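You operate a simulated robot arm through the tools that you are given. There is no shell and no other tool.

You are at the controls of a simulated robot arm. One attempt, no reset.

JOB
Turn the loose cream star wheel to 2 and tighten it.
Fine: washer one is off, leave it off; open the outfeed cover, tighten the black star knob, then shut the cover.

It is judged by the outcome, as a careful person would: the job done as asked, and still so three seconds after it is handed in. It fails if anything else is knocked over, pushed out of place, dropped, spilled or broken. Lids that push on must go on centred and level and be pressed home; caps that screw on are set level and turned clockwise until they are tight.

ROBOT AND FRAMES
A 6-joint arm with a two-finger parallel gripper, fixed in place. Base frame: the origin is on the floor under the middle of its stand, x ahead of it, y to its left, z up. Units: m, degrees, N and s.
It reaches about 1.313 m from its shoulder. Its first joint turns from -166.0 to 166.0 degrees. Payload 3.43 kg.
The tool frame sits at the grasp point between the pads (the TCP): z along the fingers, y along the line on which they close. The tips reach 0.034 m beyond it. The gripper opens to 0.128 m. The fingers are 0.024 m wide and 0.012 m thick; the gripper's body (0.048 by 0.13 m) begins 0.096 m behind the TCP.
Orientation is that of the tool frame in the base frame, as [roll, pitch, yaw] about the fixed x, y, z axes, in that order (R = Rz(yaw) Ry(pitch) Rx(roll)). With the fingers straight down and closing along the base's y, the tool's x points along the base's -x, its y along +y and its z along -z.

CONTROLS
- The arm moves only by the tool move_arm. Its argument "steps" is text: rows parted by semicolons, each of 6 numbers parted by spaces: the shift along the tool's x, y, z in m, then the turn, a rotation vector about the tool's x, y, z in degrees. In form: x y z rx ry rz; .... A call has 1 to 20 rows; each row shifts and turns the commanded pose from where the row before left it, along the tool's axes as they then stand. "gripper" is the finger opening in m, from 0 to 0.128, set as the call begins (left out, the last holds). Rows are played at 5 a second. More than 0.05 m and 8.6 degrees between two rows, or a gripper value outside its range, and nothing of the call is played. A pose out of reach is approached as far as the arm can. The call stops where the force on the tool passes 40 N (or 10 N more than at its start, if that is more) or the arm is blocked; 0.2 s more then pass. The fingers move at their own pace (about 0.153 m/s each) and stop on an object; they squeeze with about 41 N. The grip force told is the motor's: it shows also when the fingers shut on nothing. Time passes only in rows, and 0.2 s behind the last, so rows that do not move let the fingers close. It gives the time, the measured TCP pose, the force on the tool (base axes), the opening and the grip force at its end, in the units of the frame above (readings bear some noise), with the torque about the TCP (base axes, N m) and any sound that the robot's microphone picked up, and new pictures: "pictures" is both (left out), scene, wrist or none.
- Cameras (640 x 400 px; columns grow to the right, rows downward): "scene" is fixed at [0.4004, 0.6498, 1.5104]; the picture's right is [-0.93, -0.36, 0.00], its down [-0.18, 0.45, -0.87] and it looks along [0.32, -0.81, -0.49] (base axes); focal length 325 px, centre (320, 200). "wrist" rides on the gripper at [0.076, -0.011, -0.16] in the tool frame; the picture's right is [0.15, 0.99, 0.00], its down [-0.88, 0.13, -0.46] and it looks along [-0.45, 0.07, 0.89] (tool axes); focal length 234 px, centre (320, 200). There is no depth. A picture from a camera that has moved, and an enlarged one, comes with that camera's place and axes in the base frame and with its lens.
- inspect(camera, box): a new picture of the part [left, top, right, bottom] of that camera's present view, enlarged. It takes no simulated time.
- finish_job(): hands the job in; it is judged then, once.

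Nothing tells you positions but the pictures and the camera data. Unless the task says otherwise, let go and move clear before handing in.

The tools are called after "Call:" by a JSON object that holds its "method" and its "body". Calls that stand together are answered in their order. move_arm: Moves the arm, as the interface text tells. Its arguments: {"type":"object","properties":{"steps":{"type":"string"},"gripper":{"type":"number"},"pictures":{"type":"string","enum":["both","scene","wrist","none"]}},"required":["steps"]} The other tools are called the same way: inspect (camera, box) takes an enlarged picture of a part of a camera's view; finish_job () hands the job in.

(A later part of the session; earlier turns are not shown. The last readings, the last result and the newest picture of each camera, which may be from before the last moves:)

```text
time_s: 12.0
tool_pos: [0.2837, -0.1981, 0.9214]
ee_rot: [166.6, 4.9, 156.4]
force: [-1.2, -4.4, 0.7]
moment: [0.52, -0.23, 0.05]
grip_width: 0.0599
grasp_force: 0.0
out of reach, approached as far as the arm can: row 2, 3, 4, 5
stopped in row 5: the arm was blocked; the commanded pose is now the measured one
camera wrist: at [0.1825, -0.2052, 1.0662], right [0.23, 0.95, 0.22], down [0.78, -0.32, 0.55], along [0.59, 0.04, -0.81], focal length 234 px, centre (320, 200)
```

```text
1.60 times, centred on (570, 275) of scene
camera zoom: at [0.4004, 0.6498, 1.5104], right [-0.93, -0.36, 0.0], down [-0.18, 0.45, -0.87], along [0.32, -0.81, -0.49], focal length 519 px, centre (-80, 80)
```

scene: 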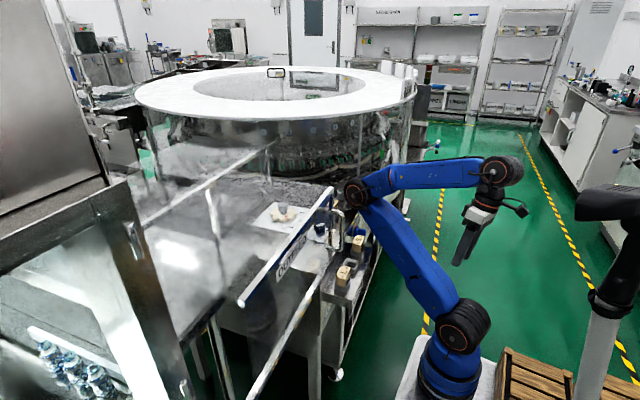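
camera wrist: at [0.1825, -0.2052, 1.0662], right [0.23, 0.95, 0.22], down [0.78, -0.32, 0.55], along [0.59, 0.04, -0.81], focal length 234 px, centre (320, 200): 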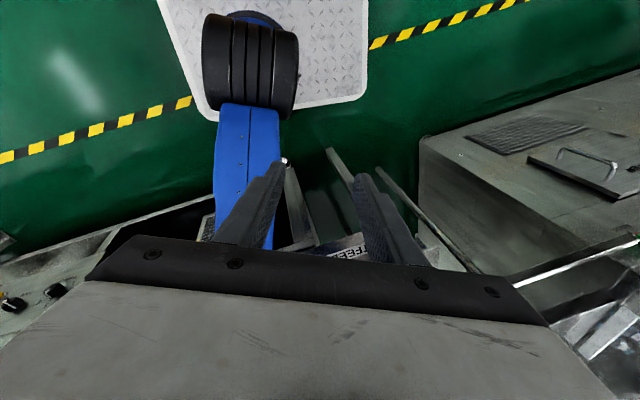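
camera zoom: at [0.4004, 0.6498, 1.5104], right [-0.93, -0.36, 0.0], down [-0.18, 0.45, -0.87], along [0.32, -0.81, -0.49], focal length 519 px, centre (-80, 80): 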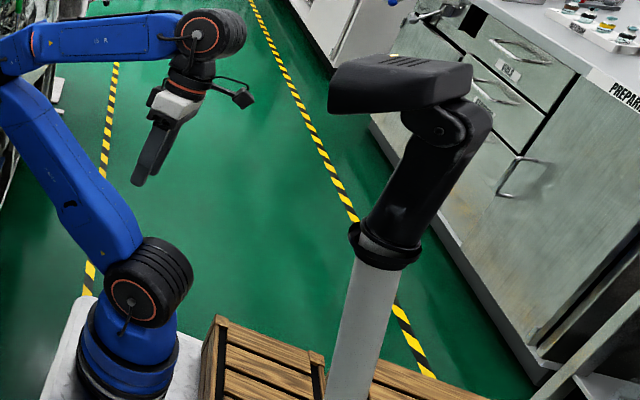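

The stand did shift back when the elbow met the machine; the arm is leaning over backward with J1 near its limit. First a small wrist-only tilt (wrist joint kept in place) to relieve the joint limit and check the arm still responds truthfully.

Call:
{"method": "move_arm", "body": {"steps": "0.0128 0 0 0 3 0; 0.0128 0 0 0 3 0; 0.0128 0 0 0 3 0; 0 0 0 0 0 0"}}

```text
time_s: 12.3
tool_pos: [0.2232, 0.0337, 0.9216]
ee_rot: [166.2, -4.2, 170.2]
force: [18.0, -4.5, -7.4]
moment: [0.75, 2.12, 0.54]
grip_width: 0.0599
grasp_force: 0.1
stopped in row 1: the arm was blocked; the commanded pose is now the measured one
camera wrist: at [0.1513, -0.0029, 1.0805], right [0.04, 0.97, 0.25], down [0.9, -0.14, 0.41], along [0.43, 0.21, -0.88], focal length 234 px, centre (320, 200)
```

scene: 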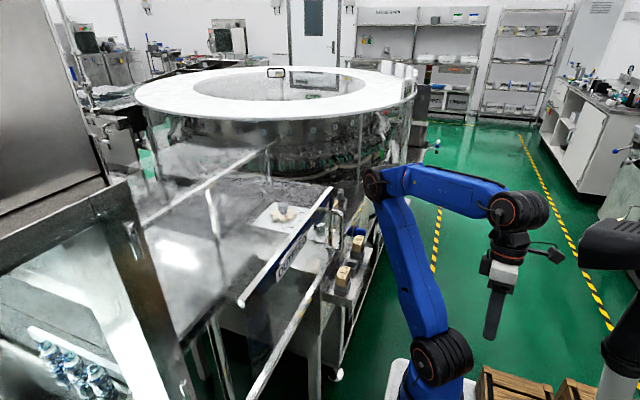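
wrist: 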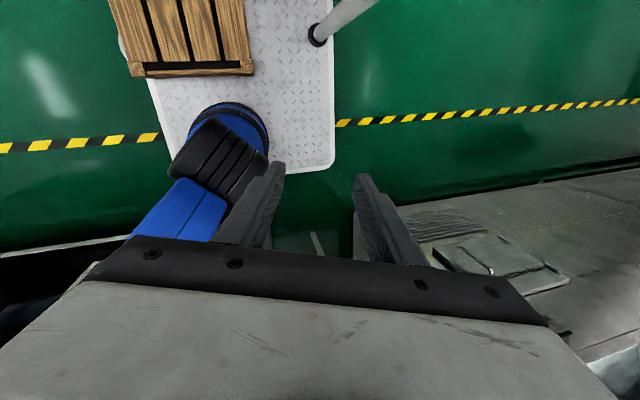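

The stand springs back toward its original place, and the arm is still in contact somewhere. I'll let it settle with a still row and look again.

Call:
{"method": "move_arm", "body": {"steps": "0 0 0 0 0 0"}}

Call:
{"method": "inspect", "body": {"camera": "scene", "box": [320, 140, 420, 240]}}

Call:
{"method": "inspect", "body": {"camera": "scene", "box": [360, 150, 640, 400]}}

```text
time_s: 12.7
tool_pos: [0.2508, 0.024, 0.9239]
ee_rot: [165.6, -1.5, 168.2]
force: [2.9, -4.7, -0.3]
moment: [0.51, 0.34, 0.1]
grip_width: 0.0598
grasp_force: 0.2
stopped in row 1: the arm was blocked; the commanded pose is now the measured one
camera wrist: at [0.1707, -0.0103, 1.0776], right [0.06, 0.97, 0.25], down [0.88, -0.17, 0.45], along [0.48, 0.19, -0.86], focal length 234 px, centre (320, 200)
```

scene: 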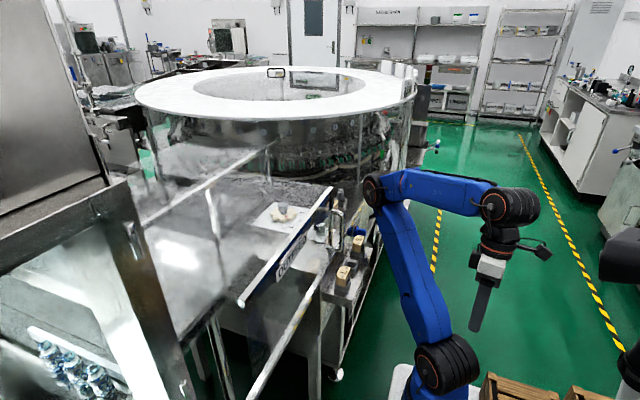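
wrist: 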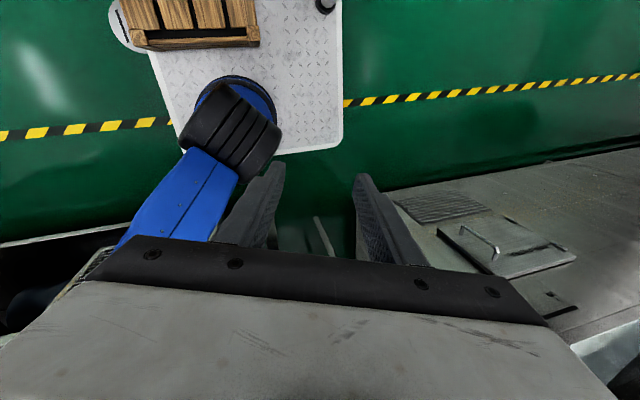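

```text
4.00 times, centred on (370, 190) of scene
camera zoom: at [0.4004, 0.6498, 1.5104], right [-0.93, -0.36, 0.0], down [-0.18, 0.45, -0.87], along [0.32, -0.81, -0.49], focal length 1299 px, centre (120, 240)
```

zoom: 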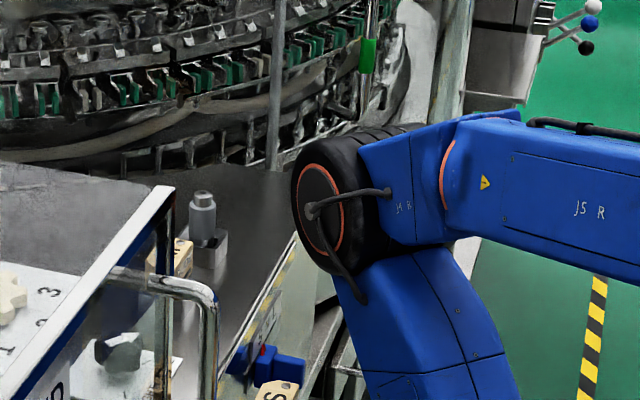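

```text
1.60 times, centred on (500, 275) of scene
camera zoom: at [0.4004, 0.6498, 1.5104], right [-0.93, -0.36, 0.0], down [-0.18, 0.45, -0.87], along [0.32, -0.81, -0.49], focal length 519 px, centre (32, 80)
```

zoom: 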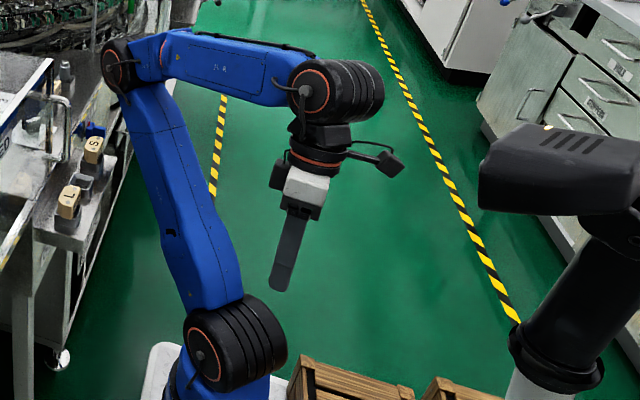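

The stand is back at its original pixels and the elbow now hangs at roughly (0.59, −0.32, 1.00), just outside the machine. I'll check with another still row that everything is at rest.

Call:
{"method": "move_arm", "body": {"steps": "0 0 0 0 0 0; 0 0 0 0 0 0", "pictures": "scene"}}

```text
time_s: 13.3
tool_pos: [0.2537, 0.0158, 0.9248]
ee_rot: [165.6, -1.4, 168.2]
force: [0.8, 0.3, 0.4]
moment: [-0.01, 0.0, 0.01]
grip_width: 0.0601
grasp_force: 0.0
```

scene: 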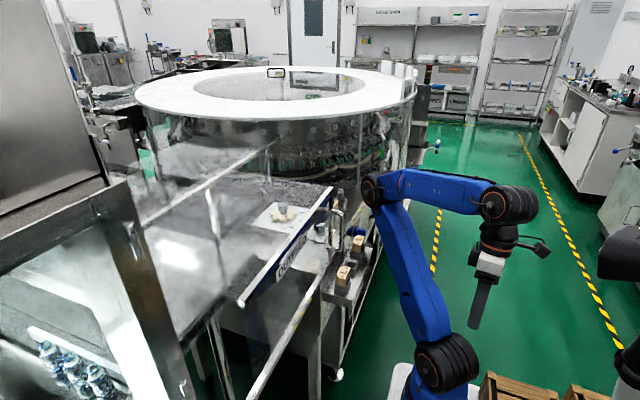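

Everything is at rest with no contact. The wrist sits right over the base axis, so I'll turn the tool about the vertical through the wrist to bring the first joint (and elbow) away from the machine, and watch the elbow.

Call:
{"method": "move_arm", "body": {"steps": "-0.00855 0.0003 -0.00015 -0.195 -1.99 7.744; -0.00855 0.0003 -0.00015 -0.195 -1.99 7.744; -0.00855 0.0003 -0.00015 -0.195 -1.99 7.744; 0 0 0 0 0 0"}}

```text
time_s: 14.3
tool_pos: [0.2772, 0.0101, 0.9236]
ee_rot: [165.7, -1.4, 144.2]
force: [-0.4, -0.4, -0.2]
moment: [0.0, 0.0, -0.02]
grip_width: 0.0599
grasp_force: 0.0
camera wrist: at [0.1888, 0.0116, 1.0782], right [0.45, 0.86, 0.25], down [0.73, -0.51, 0.45], along [0.52, -0.02, -0.86], focal length 234 px, centre (320, 200)
```

scene: 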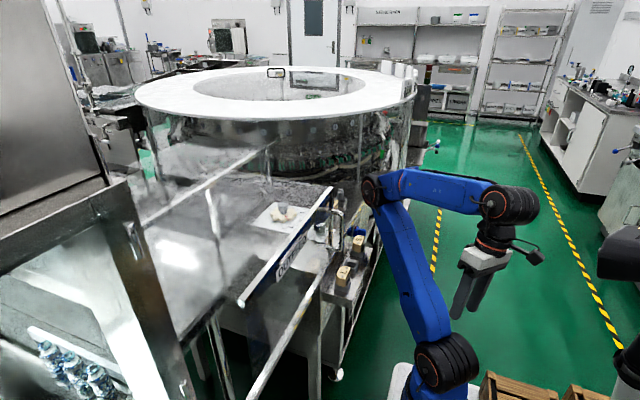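
wrist: 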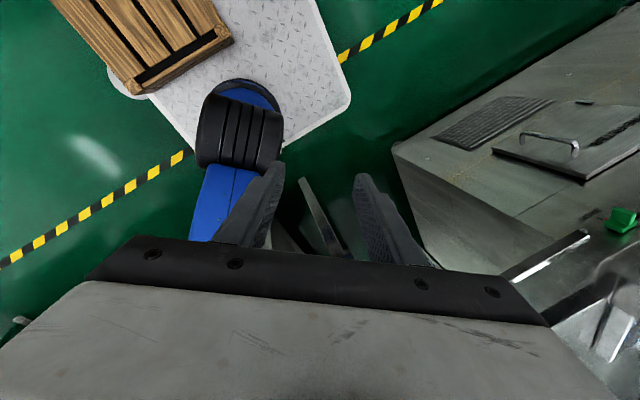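

Only the wrist turned, so the base axis must be nearer (0.19, 0). I'll rotate the whole pose rigidly about that axis so the elbow swings away from the machine (toward −y), leaving the other joints as they are.

Call:
{"method": "move_arm", "body": {"steps": "-0.00761 -0.00926 -0.00255 -0.195 -1.976 7.752; -0.00761 -0.00926 -0.00255 -0.195 -1.976 7.752; -0.00761 -0.00926 -0.00255 -0.195 -1.976 7.752; -0.00761 -0.00926 -0.00255 -0.195 -1.976 7.752; -0.00761 -0.00926 -0.00255 -0.195 -1.976 7.752; 0 0 0 0 0 0"}}

```text
time_s: 15.7
tool_pos: [0.3227, -0.0211, 0.9263]
ee_rot: [165.8, -1.5, 104.3]
force: [-0.4, -0.8, -0.4]
moment: [0.05, 0.0, 0.04]
grip_width: 0.0601
grasp_force: 0.0
out of reach, approached as far as the arm can: row 1, 2, 3, 4, 5
camera wrist: at [0.2571, 0.0368, 1.0787], right [0.9, 0.37, 0.25], down [0.23, -0.86, 0.45], along [0.38, -0.35, -0.86], focal length 234 px, centre (320, 200)
```

scene: 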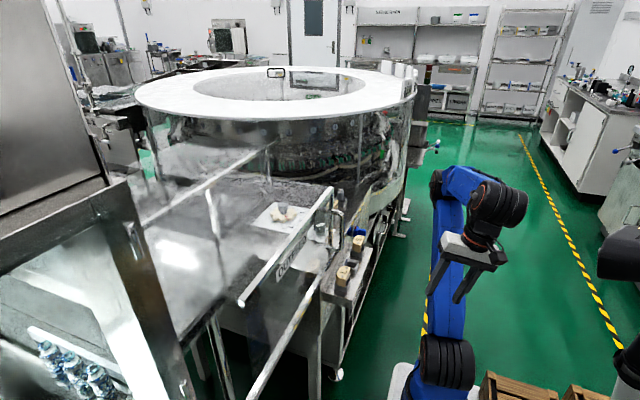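
wrist: 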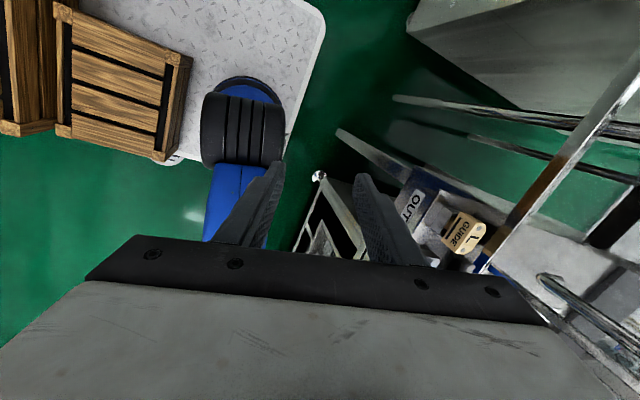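

The elbow has swung clear of the machine to the −y side, and the base axis works out near (0.265, −0.067). Now I'll ease the wrist forward (+y, then +x) so the arm unfolds into its normal posture.

Call:
{"method": "move_arm", "body": {"steps": "0.0242 0.0058 0.0022 0 0 0; 0.0242 0.0058 0.0022 0 0 0; 0.006 0.0165 0.0043 0 0 0; 0.006 0.0165 0.0043 0 0 0; -0.0025 0.0188 0.0047 0 0 0; -0.0025 0.0188 0.0047 0 0 0; 0 0 0 0 0 0; 0 0 0 0 0 0"}}

```text
time_s: 17.5
tool_pos: [0.3916, 0.0545, 0.9257]
ee_rot: [165.6, -1.3, 104.4]
force: [0.0, 0.3, -0.7]
moment: [0.02, -0.01, 0.0]
grip_width: 0.06
grasp_force: 0.1
camera wrist: at [0.3249, 0.1121, 1.0789], right [0.89, 0.37, 0.25], down [0.23, -0.86, 0.45], along [0.38, -0.35, -0.86], focal length 234 px, centre (320, 200)
```

scene: 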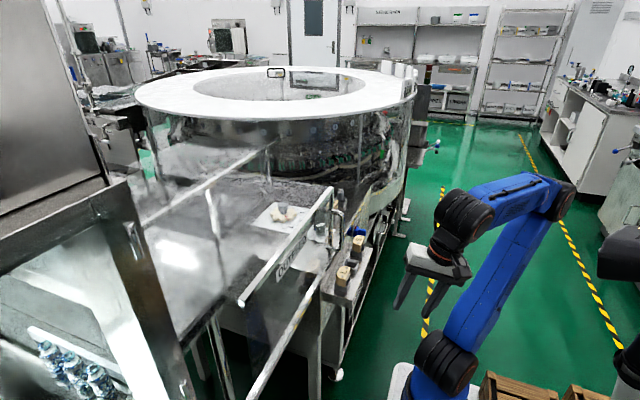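
wrist: 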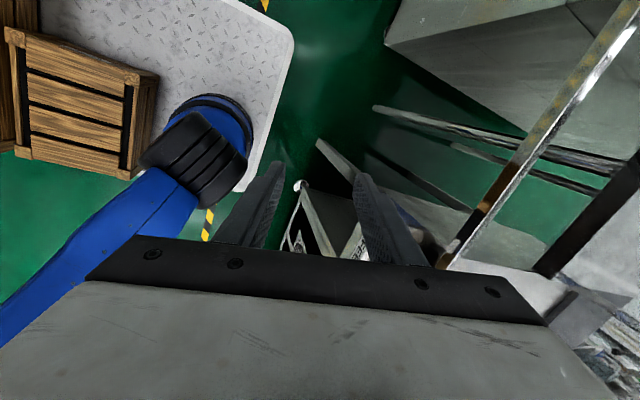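

The arm is back in its normal posture with the elbow behind, clear of everything. The cover is open, so I'll check the cover, wheel and knob closely.

Call:
{"method": "inspect", "body": {"camera": "scene", "box": [220, 160, 400, 320]}}

Call:
{"method": "inspect", "body": {"camera": "scene", "box": [310, 170, 390, 230]}}

Call:
{"method": "inspect", "body": {"camera": "scene", "box": [255, 190, 345, 260]}}

Call:
{"method": "inspect", "body": {"camera": "scene", "box": [400, 160, 640, 400]}}

```text
2.50 times, centred on (310, 240) of scene
camera zoom: at [0.4004, 0.6498, 1.5104], right [-0.93, -0.36, 0.0], down [-0.18, 0.45, -0.87], along [0.32, -0.81, -0.49], focal length 812 px, centre (345, 100)
```

zoom: 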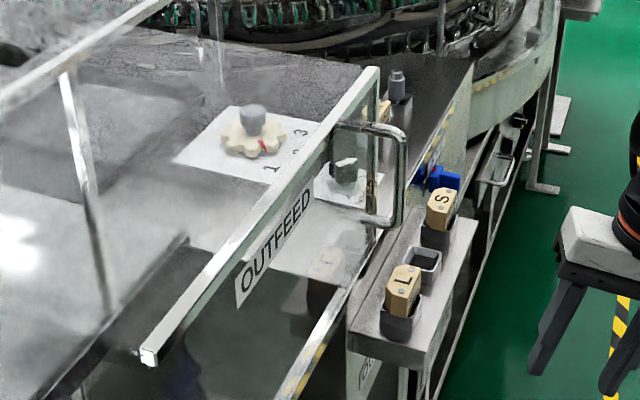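

```text
6.67 times, centred on (350, 200) of scene
camera zoom: at [0.4004, 0.6498, 1.5104], right [-0.93, -0.36, 0.0], down [-0.18, 0.45, -0.87], along [0.32, -0.81, -0.49], focal length 2164 px, centre (120, 200)
```

zoom: 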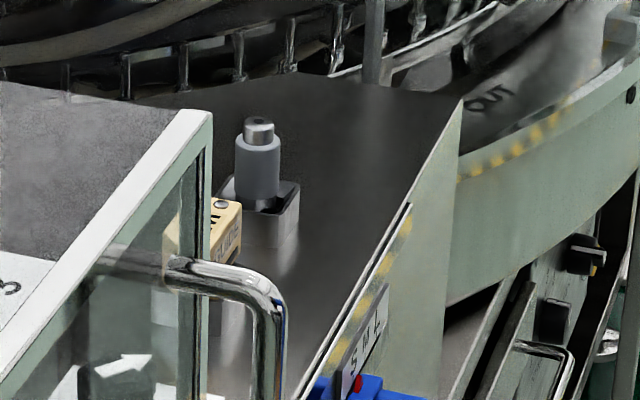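

```text
5.71 times, centred on (300, 225) of scene
camera zoom: at [0.4004, 0.6498, 1.5104], right [-0.93, -0.36, 0.0], down [-0.18, 0.45, -0.87], along [0.32, -0.81, -0.49], focal length 1855 px, centre (434, 57)
```

zoom: 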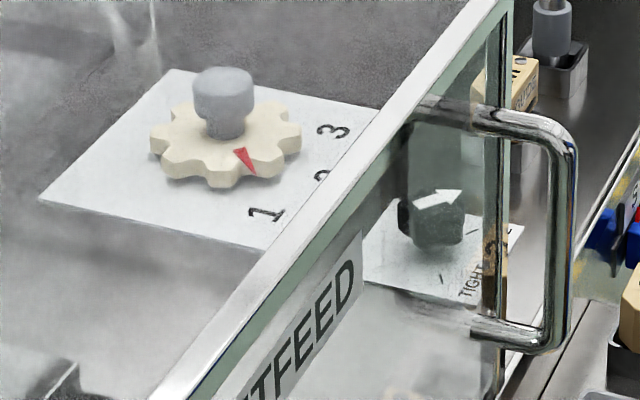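

```text
1.67 times, centred on (520, 280) of scene
camera zoom: at [0.4004, 0.6498, 1.5104], right [-0.93, -0.36, 0.0], down [-0.18, 0.45, -0.87], along [0.32, -0.81, -0.49], focal length 541 px, centre (-13, 67)
```

zoom: 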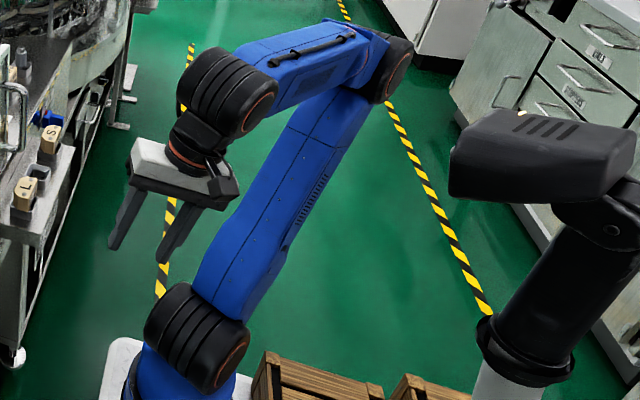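

Wheel, knob, guides and stand all look intact, and the cover stands open (far edge y≈−0.09). I read pointer 1→2 as +45° counter‑clockwise, and the black knob arrow LOOSE→TIGHT as 90° clockwise. Now I'll level the tool and bring its yaw back.

Call:
{"method": "move_arm", "body": {"steps": "0 0 0 7.1 -0.76 0; 0 0 0 7.1 -0.76 0; 0 0 0 0 0 -7.6; 0 0 0 0 0 -7.6; 0 0 0 0 0 -7.6; 0 0 0 0 0 -7.6; 0 0 0 0 0 -7.6; 0 0 0 0 0 -7.6; 0 0 0 0 0 -7.6; 0 0 0 0 0 -7.6; 0 0 0 0 0 -7.6; 0 0 0 0 0 -7.6; 0 0 0 0 0 0"}}

```text
time_s: 20.3
tool_pos: [0.3925, 0.0527, 0.9253]
ee_rot: [-180.0, 0.2, -179.9]
force: [0.6, -0.6, -0.3]
moment: [-0.02, 0.0, -0.01]
grip_width: 0.0597
grasp_force: 0.0
camera wrist: at [0.3157, 0.0429, 1.0846], right [-0.15, 0.99, 0.0], down [0.88, 0.13, 0.46], along [0.45, 0.07, -0.89], focal length 234 px, centre (320, 200)
```

scene: 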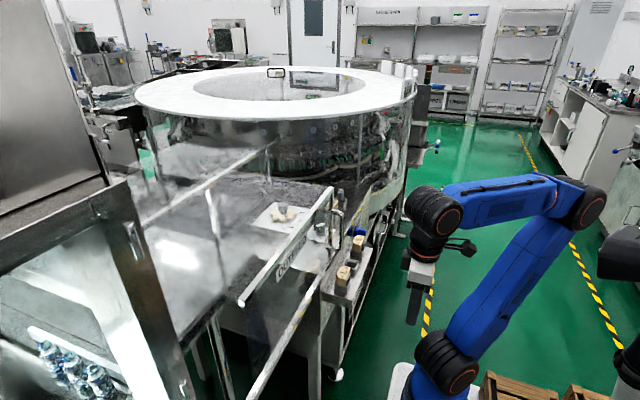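
wrist: 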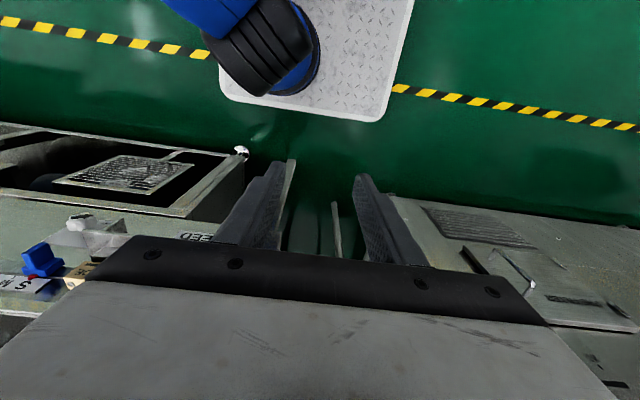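

The tool is vertical with normal yaw and the arm is in a sound posture. Next I move forward and across to in front of the opening at about (0.52, −0.19, 1.03).

Call:
{"method": "move_arm", "body": {"steps": "-0.03 0 -0.02 0 0 0; -0.03 0 -0.02 0 0 0; -0.03 0 -0.02 0 0 0; -0.03 0 -0.02 0 0 0; 0 -0.04 -0.005 0 0 0; 0 -0.04 -0.005 0 0 0; 0 -0.04 -0.005 0 0 0; 0 -0.04 -0.005 0 0 0; 0 -0.04 -0.005 0 0 0; 0 -0.04 0 0 0 0; 0 0 0 0 0 0", "gripper": 0.128}}

```text
time_s: 22.7
tool_pos: [0.5112, -0.1873, 1.0314]
ee_rot: [-180.0, 0.2, -179.9]
force: [0.5, 0.3, -0.1]
moment: [0.0, 0.01, 0.01]
grip_width: 0.1282
grasp_force: 0.0
camera wrist: at [0.4349, -0.1972, 1.1908], right [-0.15, 0.99, 0.0], down [0.88, 0.13, 0.46], along [0.45, 0.07, -0.89], focal length 234 px, centre (320, 200)
```

scene: 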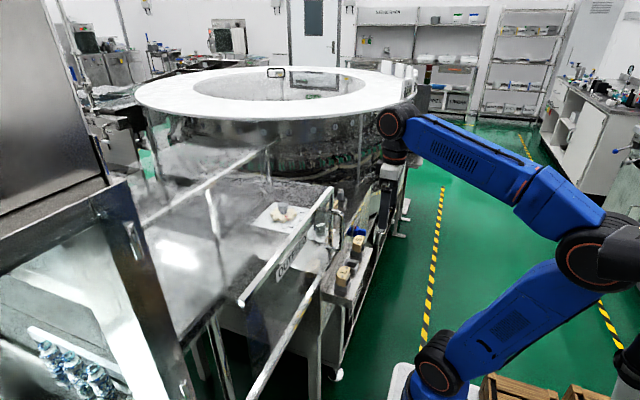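
wrist: 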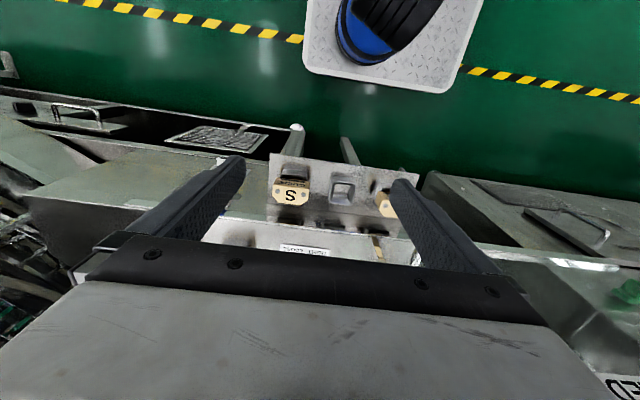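

The elbow is near the mast head behind, so I'll check that clearance, then look at the wheel/knob area as I go forward.

Call:
{"method": "inspect", "body": {"camera": "scene", "box": [520, 150, 640, 350]}}

Call:
{"method": "move_arm", "body": {"steps": "-0.03 0 0 0 0 0; -0.03 0 0 0 0 0; -0.03 0 0 0 0 0; 0 0 0 0 0 0"}}

```text
2.00 times, centred on (580, 250) of scene
camera zoom: at [0.4004, 0.6498, 1.5104], right [-0.93, -0.36, 0.0], down [-0.18, 0.45, -0.87], along [0.32, -0.81, -0.49], focal length 649 px, centre (-200, 100)
```

zoom: 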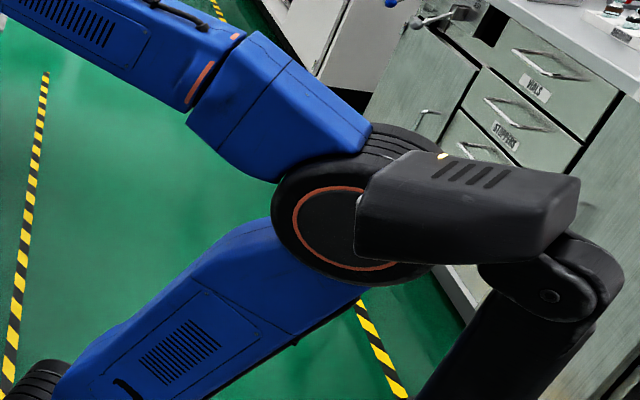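

```text
time_s: 23.7
tool_pos: [0.6015, -0.1865, 1.0317]
ee_rot: [-179.9, 0.2, -179.9]
force: [0.3, 0.1, 0.4]
moment: [0.0, 0.0, 0.0]
grip_width: 0.1278
grasp_force: 0.0
camera wrist: at [0.5256, -0.1962, 1.1905], right [-0.15, 0.99, 0.0], down [0.88, 0.13, 0.46], along [0.45, 0.07, -0.89], focal length 234 px, centre (320, 200)
```

scene: 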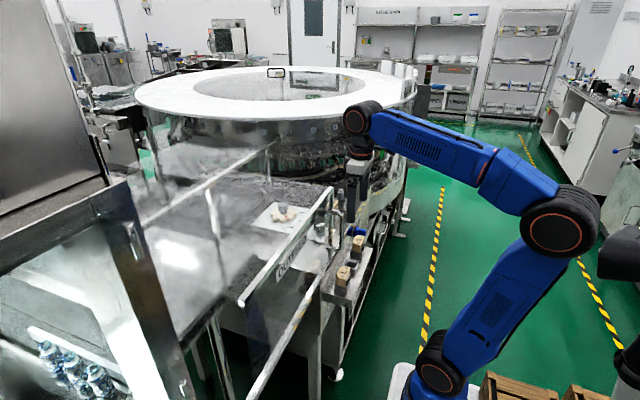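
wrist: 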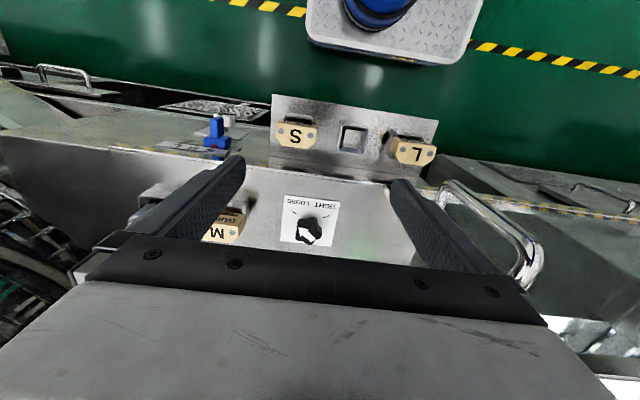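

The black knob is now in view between the fingers. I'll zoom in to read its arrow and position.

Call:
{"method": "inspect", "body": {"camera": "wrist", "box": [220, 160, 420, 280]}}

Call:
{"method": "inspect", "body": {"camera": "wrist", "box": [270, 185, 350, 245]}}

Call:
{"method": "inspect", "body": {"camera": "wrist", "box": [380, 150, 560, 310]}}

```text
3.20 times, centred on (320, 220) of wrist
camera zoom: at [0.5256, -0.1962, 1.1905], right [-0.15, 0.99, 0.0], down [0.88, 0.13, 0.46], along [0.45, 0.07, -0.89], focal length 749 px, centre (320, 136)
```

zoom: 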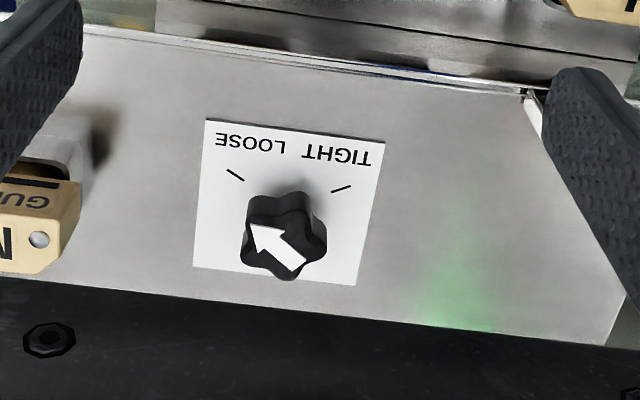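

```text
6.67 times, centred on (310, 215) of wrist
camera zoom: at [0.5256, -0.1962, 1.1905], right [-0.15, 0.99, 0.0], down [0.88, 0.13, 0.46], along [0.45, 0.07, -0.89], focal length 1561 px, centre (387, 100)
```

zoom: 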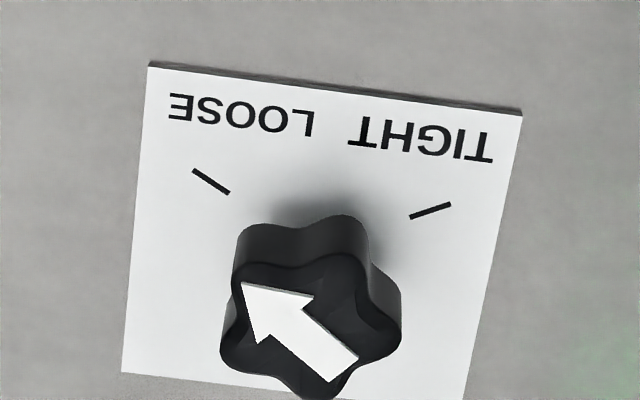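

```text
2.50 times, centred on (470, 230) of wrist
camera zoom: at [0.5256, -0.1962, 1.1905], right [-0.15, 0.99, 0.0], down [0.88, 0.13, 0.46], along [0.45, 0.07, -0.89], focal length 585 px, centre (-55, 125)
```

zoom: 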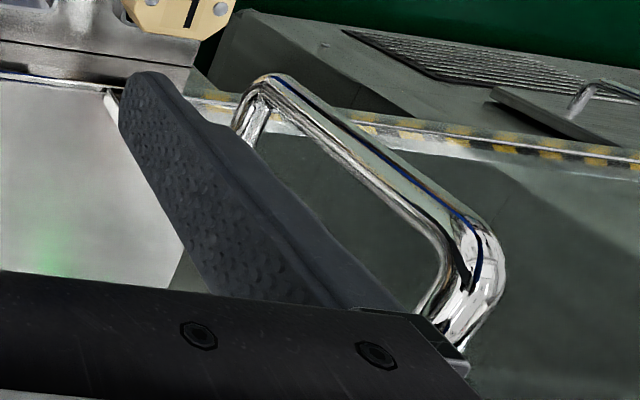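

Knob centre is about (0.731, −0.183), arrow on LOOSE. The wheel comes first, so I'll move in through the opening to see it, staying clear of the cover edge.

Call:
{"method": "move_arm", "body": {"steps": "0 -0.018 0 0 0 0; 0 -0.018 0 0 0 0; -0.035 0 0 0 0 0; -0.035 0 0 0 0 0; -0.035 0 0 0 0 0; -0.03 0 0 0 0 0; 0 0 0 0 0 0", "gripper": 0.12}}

```text
time_s: 25.3
tool_pos: [0.7351, -0.2209, 1.0317]
ee_rot: [180.0, 0.3, -179.8]
force: [-0.3, -0.6, -0.4]
moment: [-0.01, 0.05, 0.0]
grip_width: 0.12
grasp_force: 0.0
camera wrist: at [0.6597, -0.232, 1.1911], right [-0.15, 0.99, 0.0], down [0.88, 0.13, 0.46], along [0.45, 0.07, -0.89], focal length 234 px, centre (320, 200)
```

scene: 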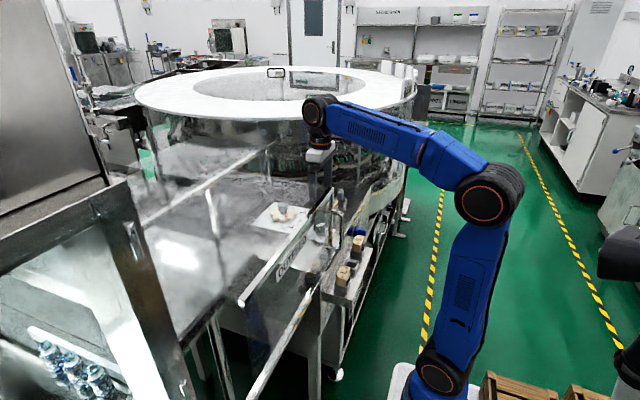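
wrist: 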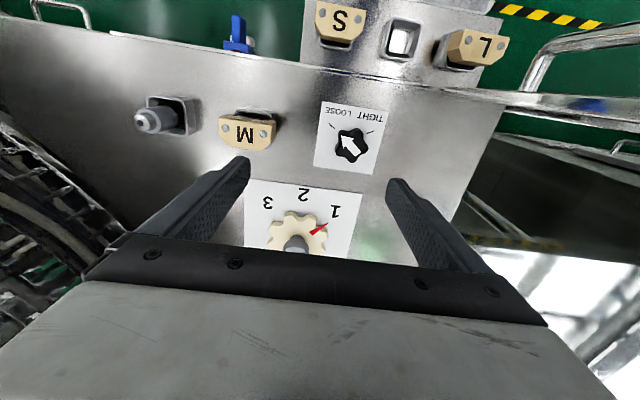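

The wheel is now visible with its pointer at 1. Zooming in for its exact centre and lobes.

Call:
{"method": "inspect", "body": {"camera": "wrist", "box": [240, 170, 380, 260]}}

Call:
{"method": "inspect", "body": {"camera": "wrist", "box": [310, 90, 400, 180]}}

Call:
{"method": "inspect", "body": {"camera": "wrist", "box": [400, 40, 640, 240]}}

```text
4.44 times, centred on (310, 215) of wrist
camera zoom: at [0.6597, -0.232, 1.1911], right [-0.15, 0.99, 0.0], down [0.88, 0.13, 0.46], along [0.45, 0.07, -0.89], focal length 1041 px, centre (364, 133)
```

zoom: 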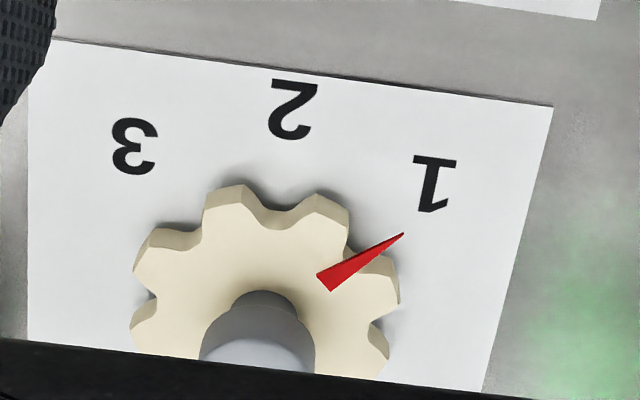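

```text
4.44 times, centred on (355, 135) of wrist
camera zoom: at [0.6597, -0.232, 1.1911], right [-0.15, 0.99, 0.0], down [0.88, 0.13, 0.46], along [0.45, 0.07, -0.89], focal length 1041 px, centre (164, 489)
```

zoom: 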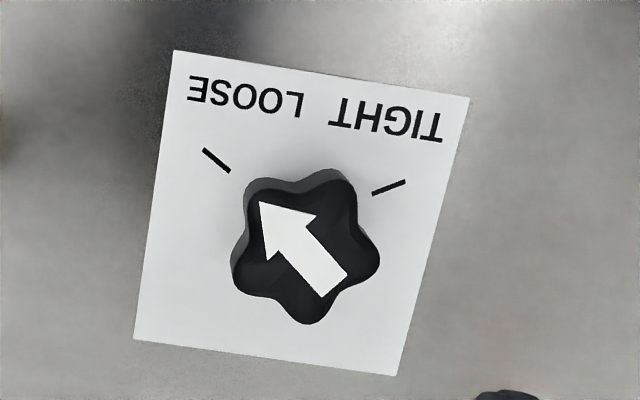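

```text
2.00 times, centred on (520, 140) of wrist
camera zoom: at [0.6597, -0.232, 1.1911], right [-0.15, 0.99, 0.0], down [0.88, 0.13, 0.46], along [0.45, 0.07, -0.89], focal length 468 px, centre (-80, 320)
```

zoom: 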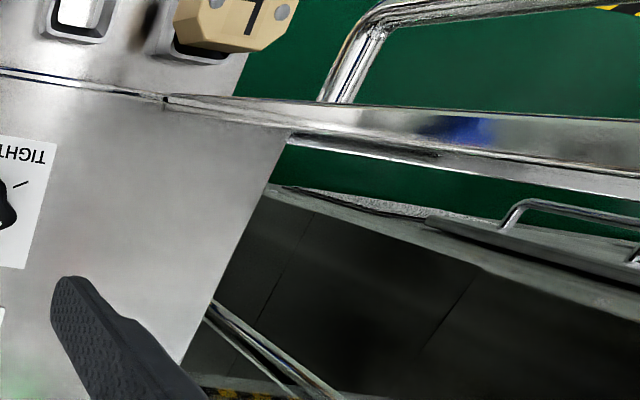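

Wheel centre works out at about (0.894, −0.2345), lobes at 22.5°+45°k, pointer at 135° (label 1), label 2 at 180°. I'll yaw the gripper to line up with a lobe pair and move over the wheel, still high.

Call:
{"method": "move_arm", "body": {"steps": "0 0 0 0 0 7.5; 0 0 0 0 0 7.5; 0 0 0 0 0 7.5; -0.038 0.0121 0 0 0 0; -0.038 0.0121 0 0 0 0; -0.038 0.0121 0 0 0 0; -0.038 0.0121 0 0 0 0; 0 0 0 0 0 0", "gripper": 0.126}}

```text
time_s: 27.1
tool_pos: [0.8959, -0.2338, 1.0341]
ee_rot: [180.0, 0.1, 157.6]
force: [0.4, -0.2, -0.2]
moment: [0.01, 0.0, -0.01]
grip_width: 0.1259
grasp_force: 0.0
camera wrist: at [0.8206, -0.215, 1.1922], right [0.24, 0.97, 0.0], down [0.86, -0.22, 0.46], along [0.44, -0.11, -0.89], focal length 234 px, centre (320, 200)
```

scene: 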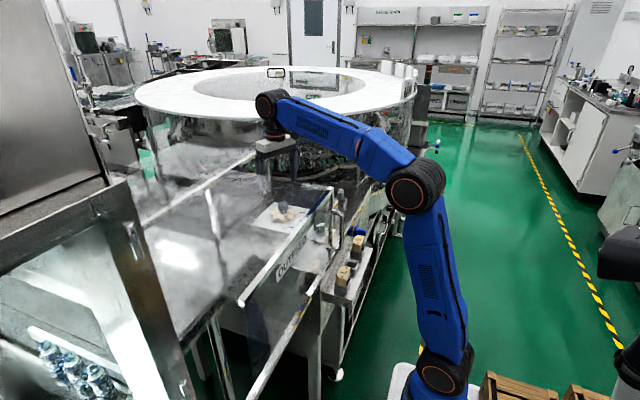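
wrist: 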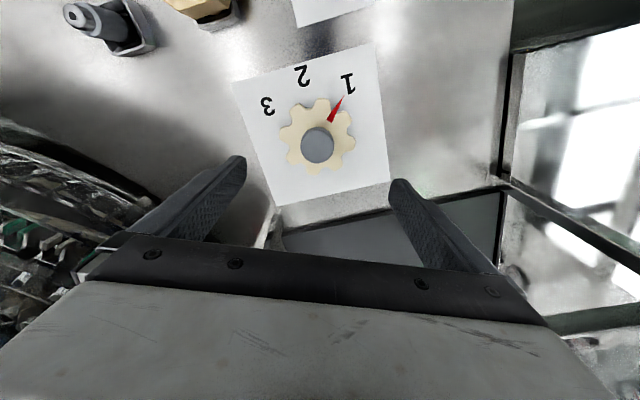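

Call:
{"method": "inspect", "body": {"camera": "wrist", "box": [230, 60, 410, 190]}}

Call:
{"method": "inspect", "body": {"camera": "scene", "box": [230, 80, 430, 240]}}

```text
3.08 times, centred on (320, 125) of wrist
camera zoom: at [0.8206, -0.215, 1.1922], right [0.24, 0.97, 0.0], down [0.86, -0.22, 0.46], along [0.44, -0.11, -0.89], focal length 720 px, centre (320, 431)
```

zoom: 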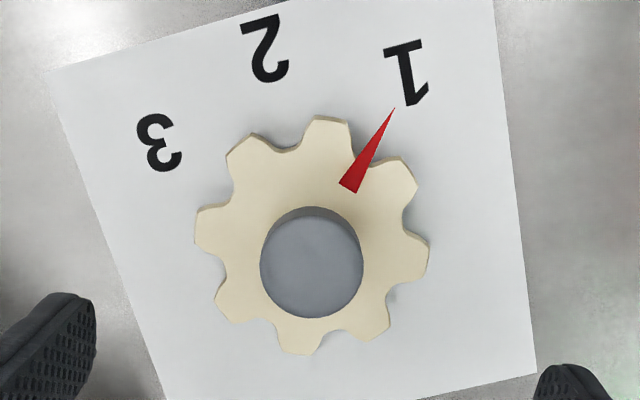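

```text
2.50 times, centred on (330, 160) of scene
camera zoom: at [0.4004, 0.6498, 1.5104], right [-0.93, -0.36, 0.0], down [-0.18, 0.45, -0.87], along [0.32, -0.81, -0.49], focal length 812 px, centre (295, 300)
```

zoom: 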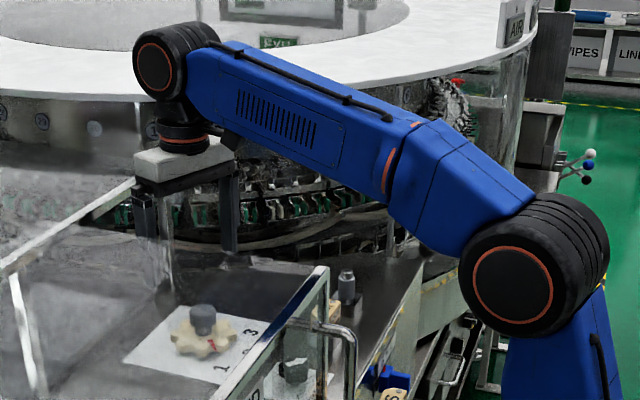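

Directly below the tool, the wheel centre is about 14 mm nearer the robot than the TCP, and the closing line matches a lobe pair. I'll correct that and descend partway around the wheel.

Call:
{"method": "move_arm", "body": {"steps": "0.0129 -0.0046 0 0 0 0; 0 0 0.03 0 0 0; 0 0 0.03 0 0 0; 0 0 0 0 0 0"}}

Call:
{"method": "inspect", "body": {"camera": "wrist", "box": [230, 80, 410, 240]}}

```text
time_s: 28.1
tool_pos: [0.8818, -0.234, 0.9734]
ee_rot: [180.0, 0.3, 157.6]
force: [-0.5, 0.3, 0.5]
moment: [0.01, -0.03, -0.02]
grip_width: 0.1262
grasp_force: 0.1
camera wrist: at [0.8071, -0.2146, 1.1318], right [0.24, 0.97, 0.0], down [0.86, -0.22, 0.46], along [0.44, -0.11, -0.89], focal length 234 px, centre (320, 200)
```

scene: 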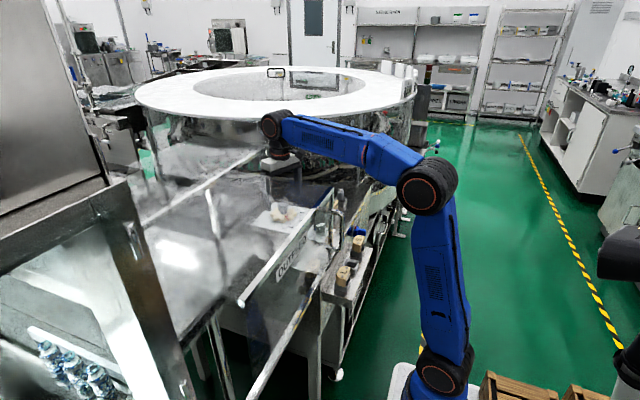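
wrist: 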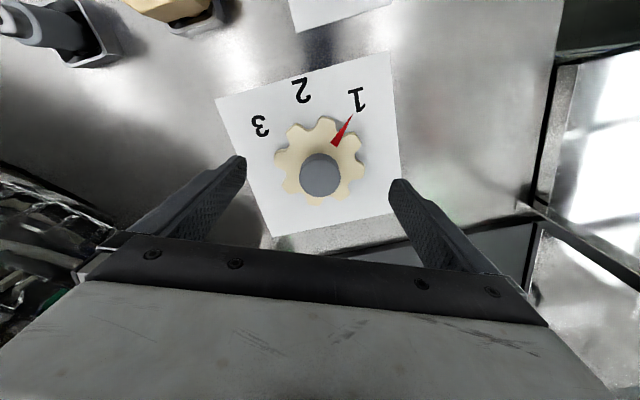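

```text
2.50 times, centred on (320, 160) of wrist
camera zoom: at [0.8071, -0.2146, 1.1318], right [0.24, 0.97, 0.0], down [0.86, -0.22, 0.46], along [0.44, -0.11, -0.89], focal length 585 px, centre (320, 300)
```

zoom: 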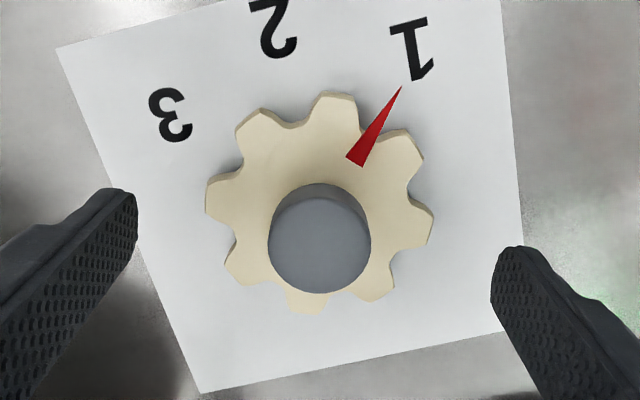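

Centering is within ~2 mm and the closing line runs through opposite lobes. I'll lower so the fingertips straddle the wheel just above the plate.

Call:
{"method": "move_arm", "body": {"steps": "0.0015 0 0.025 0 0 0; 0 0 0.015 0 0 0; 0 0 0.011 0 0 0; 0 0 0 0 0 0"}}

Call:
{"method": "inspect", "body": {"camera": "wrist", "box": [210, 80, 430, 260]}}

Call:
{"method": "inspect", "body": {"camera": "scene", "box": [240, 130, 360, 240]}}

```text
time_s: 29.1
tool_pos: [0.8805, -0.2341, 0.9222]
ee_rot: [180.0, 0.2, 157.6]
force: [1.2, 0.0, -0.5]
moment: [0.01, 0.04, -0.02]
grip_width: 0.126
grasp_force: 0.0
camera wrist: at [0.8058, -0.2148, 1.0806], right [0.24, 0.97, 0.0], down [0.86, -0.22, 0.46], along [0.45, -0.11, -0.89], focal length 234 px, centre (320, 200)
```

scene: 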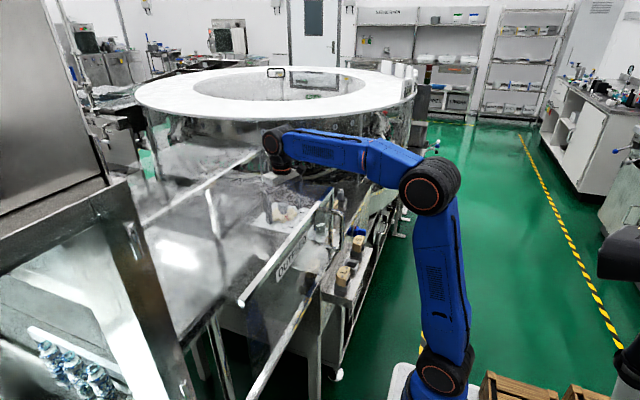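
wrist: 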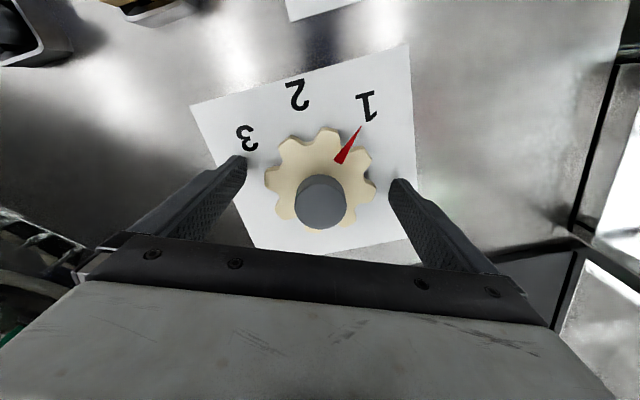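

```text
2.22 times, centred on (320, 170) of wrist
camera zoom: at [0.8058, -0.2148, 1.0806], right [0.24, 0.97, 0.0], down [0.86, -0.22, 0.46], along [0.45, -0.11, -0.89], focal length 520 px, centre (320, 267)
```

zoom: 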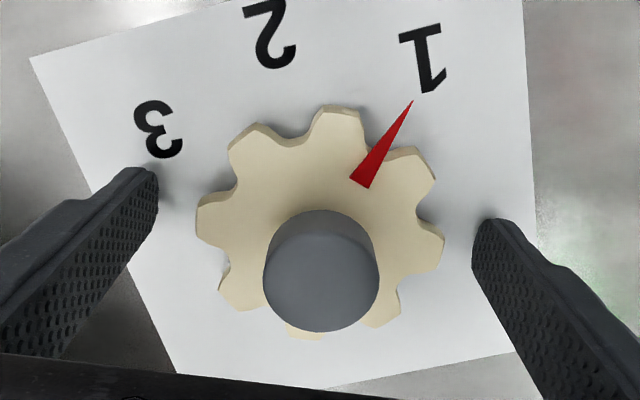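

```text
3.64 times, centred on (300, 185) of scene
camera zoom: at [0.4004, 0.6498, 1.5104], right [-0.93, -0.36, 0.0], down [-0.18, 0.45, -0.87], along [0.32, -0.81, -0.49], focal length 1180 px, centre (393, 254)
```

zoom: 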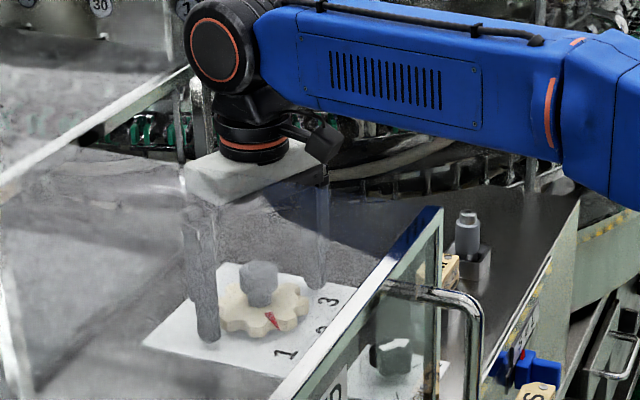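

Fingertips are level with the wheel rim on both sides. I'll close gently onto the lobes and watch the forces.

Call:
{"method": "move_arm", "body": {"steps": "0 0 0 0 0 0; 0 0 0 0 0 0; 0 0 0 0 0 0", "gripper": 0.088}}

Call:
{"method": "inspect", "body": {"camera": "wrist", "box": [210, 80, 430, 260]}}

```text
time_s: 29.9
tool_pos: [0.8803, -0.2349, 0.9222]
ee_rot: [180.0, 0.1, 157.6]
force: [2.8, 6.3, -0.6]
moment: [0.15, -0.05, 0.07]
grip_width: 0.0921
grasp_force: 3.1
camera wrist: at [0.806, -0.2144, 1.0806], right [0.24, 0.97, 0.0], down [0.86, -0.21, 0.46], along [0.44, -0.11, -0.89], focal length 234 px, centre (320, 200)
```

scene: 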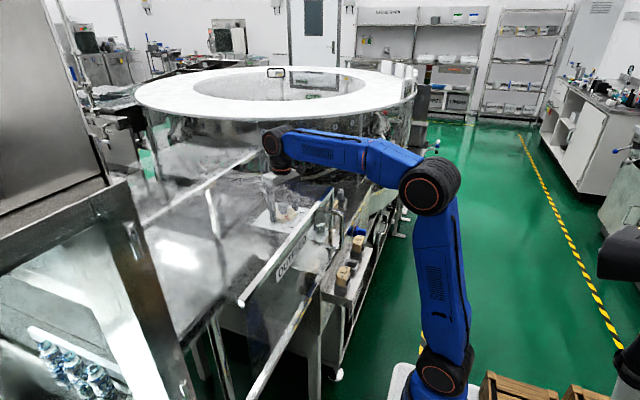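
wrist: 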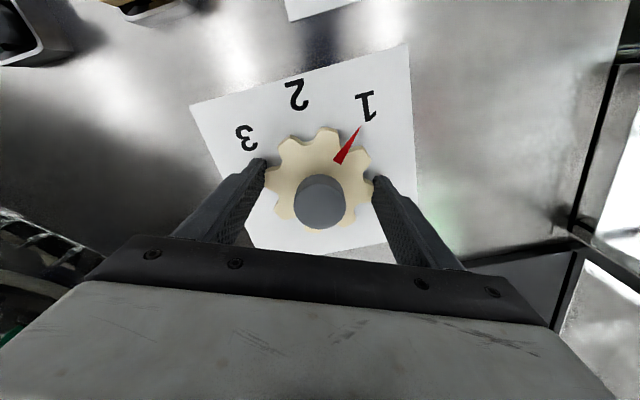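

```text
2.22 times, centred on (320, 170) of wrist
camera zoom: at [0.806, -0.2144, 1.0806], right [0.24, 0.97, 0.0], down [0.86, -0.21, 0.46], along [0.44, -0.11, -0.89], focal length 520 px, centre (320, 267)
```

zoom: 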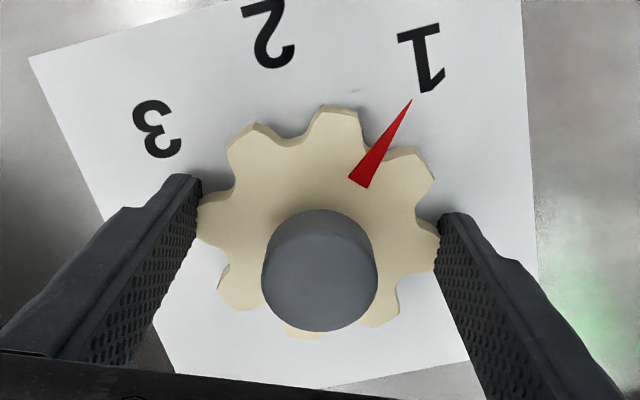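

Both pads are on the lobes (opening 0.092). I'll squeeze a little more and turn the wheel counter‑clockwise by a first 22.5°, then check the pointer.

Call:
{"method": "move_arm", "body": {"steps": "0 0 0 0 0 0; 0 0 0 0 0 -5.5; 0 0 0 0 0 -5.5; 0 0 0 0 0 -5.5; 0 0 0 0 0 -5.5; 0 0 0 0 0 0", "gripper": 0.08}}

Call:
{"method": "inspect", "body": {"camera": "wrist", "box": [210, 60, 430, 260]}}

```text
time_s: 31.3
tool_pos: [0.8805, -0.2351, 0.9217]
ee_rot: [-179.9, 0.2, 179.6]
force: [1.6, -4.3, -2.9]
moment: [0.68, -0.3, 0.0]
grip_width: 0.0909
grasp_force: 44.9
camera wrist: at [0.8044, -0.2447, 1.0807], right [-0.14, 0.99, 0.0], down [0.88, 0.12, 0.46], along [0.45, 0.06, -0.89], focal length 234 px, centre (320, 200)
```

scene: 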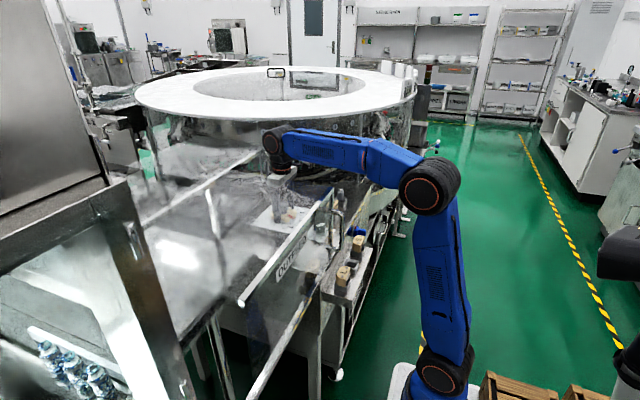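
wrist: 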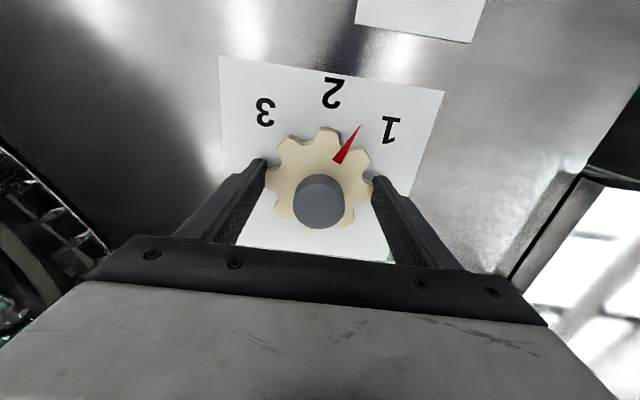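

```text
2.00 times, centred on (320, 160) of wrist
camera zoom: at [0.8044, -0.2447, 1.0807], right [-0.14, 0.99, 0.0], down [0.88, 0.12, 0.46], along [0.45, 0.06, -0.89], focal length 468 px, centre (320, 280)
```

zoom: 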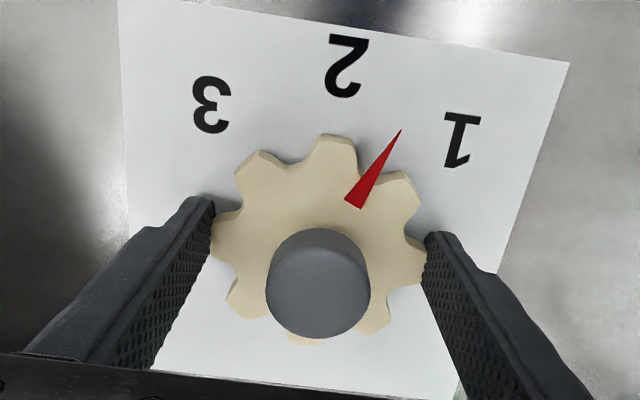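

The wheel turns with the gripper and the pointer is now halfway to 2. I'll turn the remaining ~22.5°.

Call:
{"method": "move_arm", "body": {"steps": "0 0 0 0 0 -5.7; 0 0 0 0 0 -5.7; 0 0 0 0 0 -5.7; 0 0 0 0 0 -5.7; 0 0 0 0 0 0"}}

Call:
{"method": "inspect", "body": {"camera": "wrist", "box": [210, 60, 430, 260]}}

```text
time_s: 32.5
tool_pos: [0.8805, -0.2356, 0.9218]
ee_rot: [-179.8, 0.2, -157.7]
force: [8.0, -37.6, 5.6]
moment: [-1.43, -0.18, -0.17]
grip_width: 0.091
grasp_force: 45.0
camera wrist: at [0.8145, -0.2747, 1.0806], right [-0.51, 0.86, 0.0], down [0.76, 0.46, 0.46], along [0.4, 0.23, -0.89], focal length 234 px, centre (320, 200)
```

scene: 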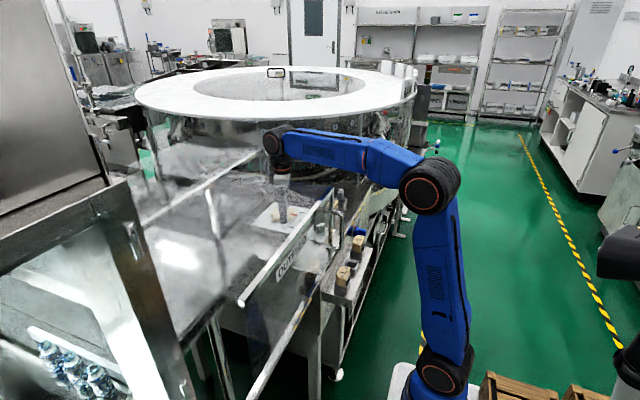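
wrist: 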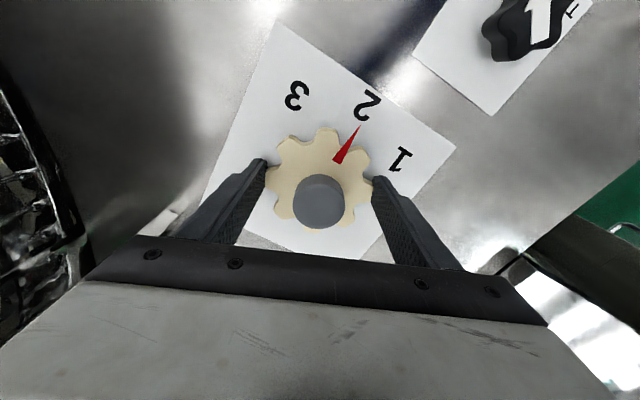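

```text
2.00 times, centred on (320, 160) of wrist
camera zoom: at [0.8145, -0.2747, 1.0806], right [-0.51, 0.86, 0.0], down [0.76, 0.46, 0.46], along [0.4, 0.23, -0.89], focal length 468 px, centre (320, 280)
```

zoom: 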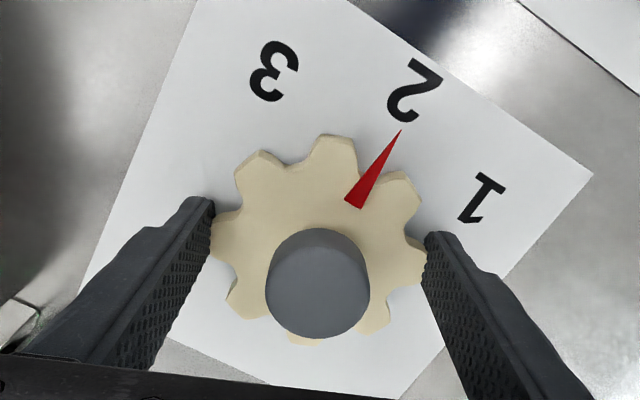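

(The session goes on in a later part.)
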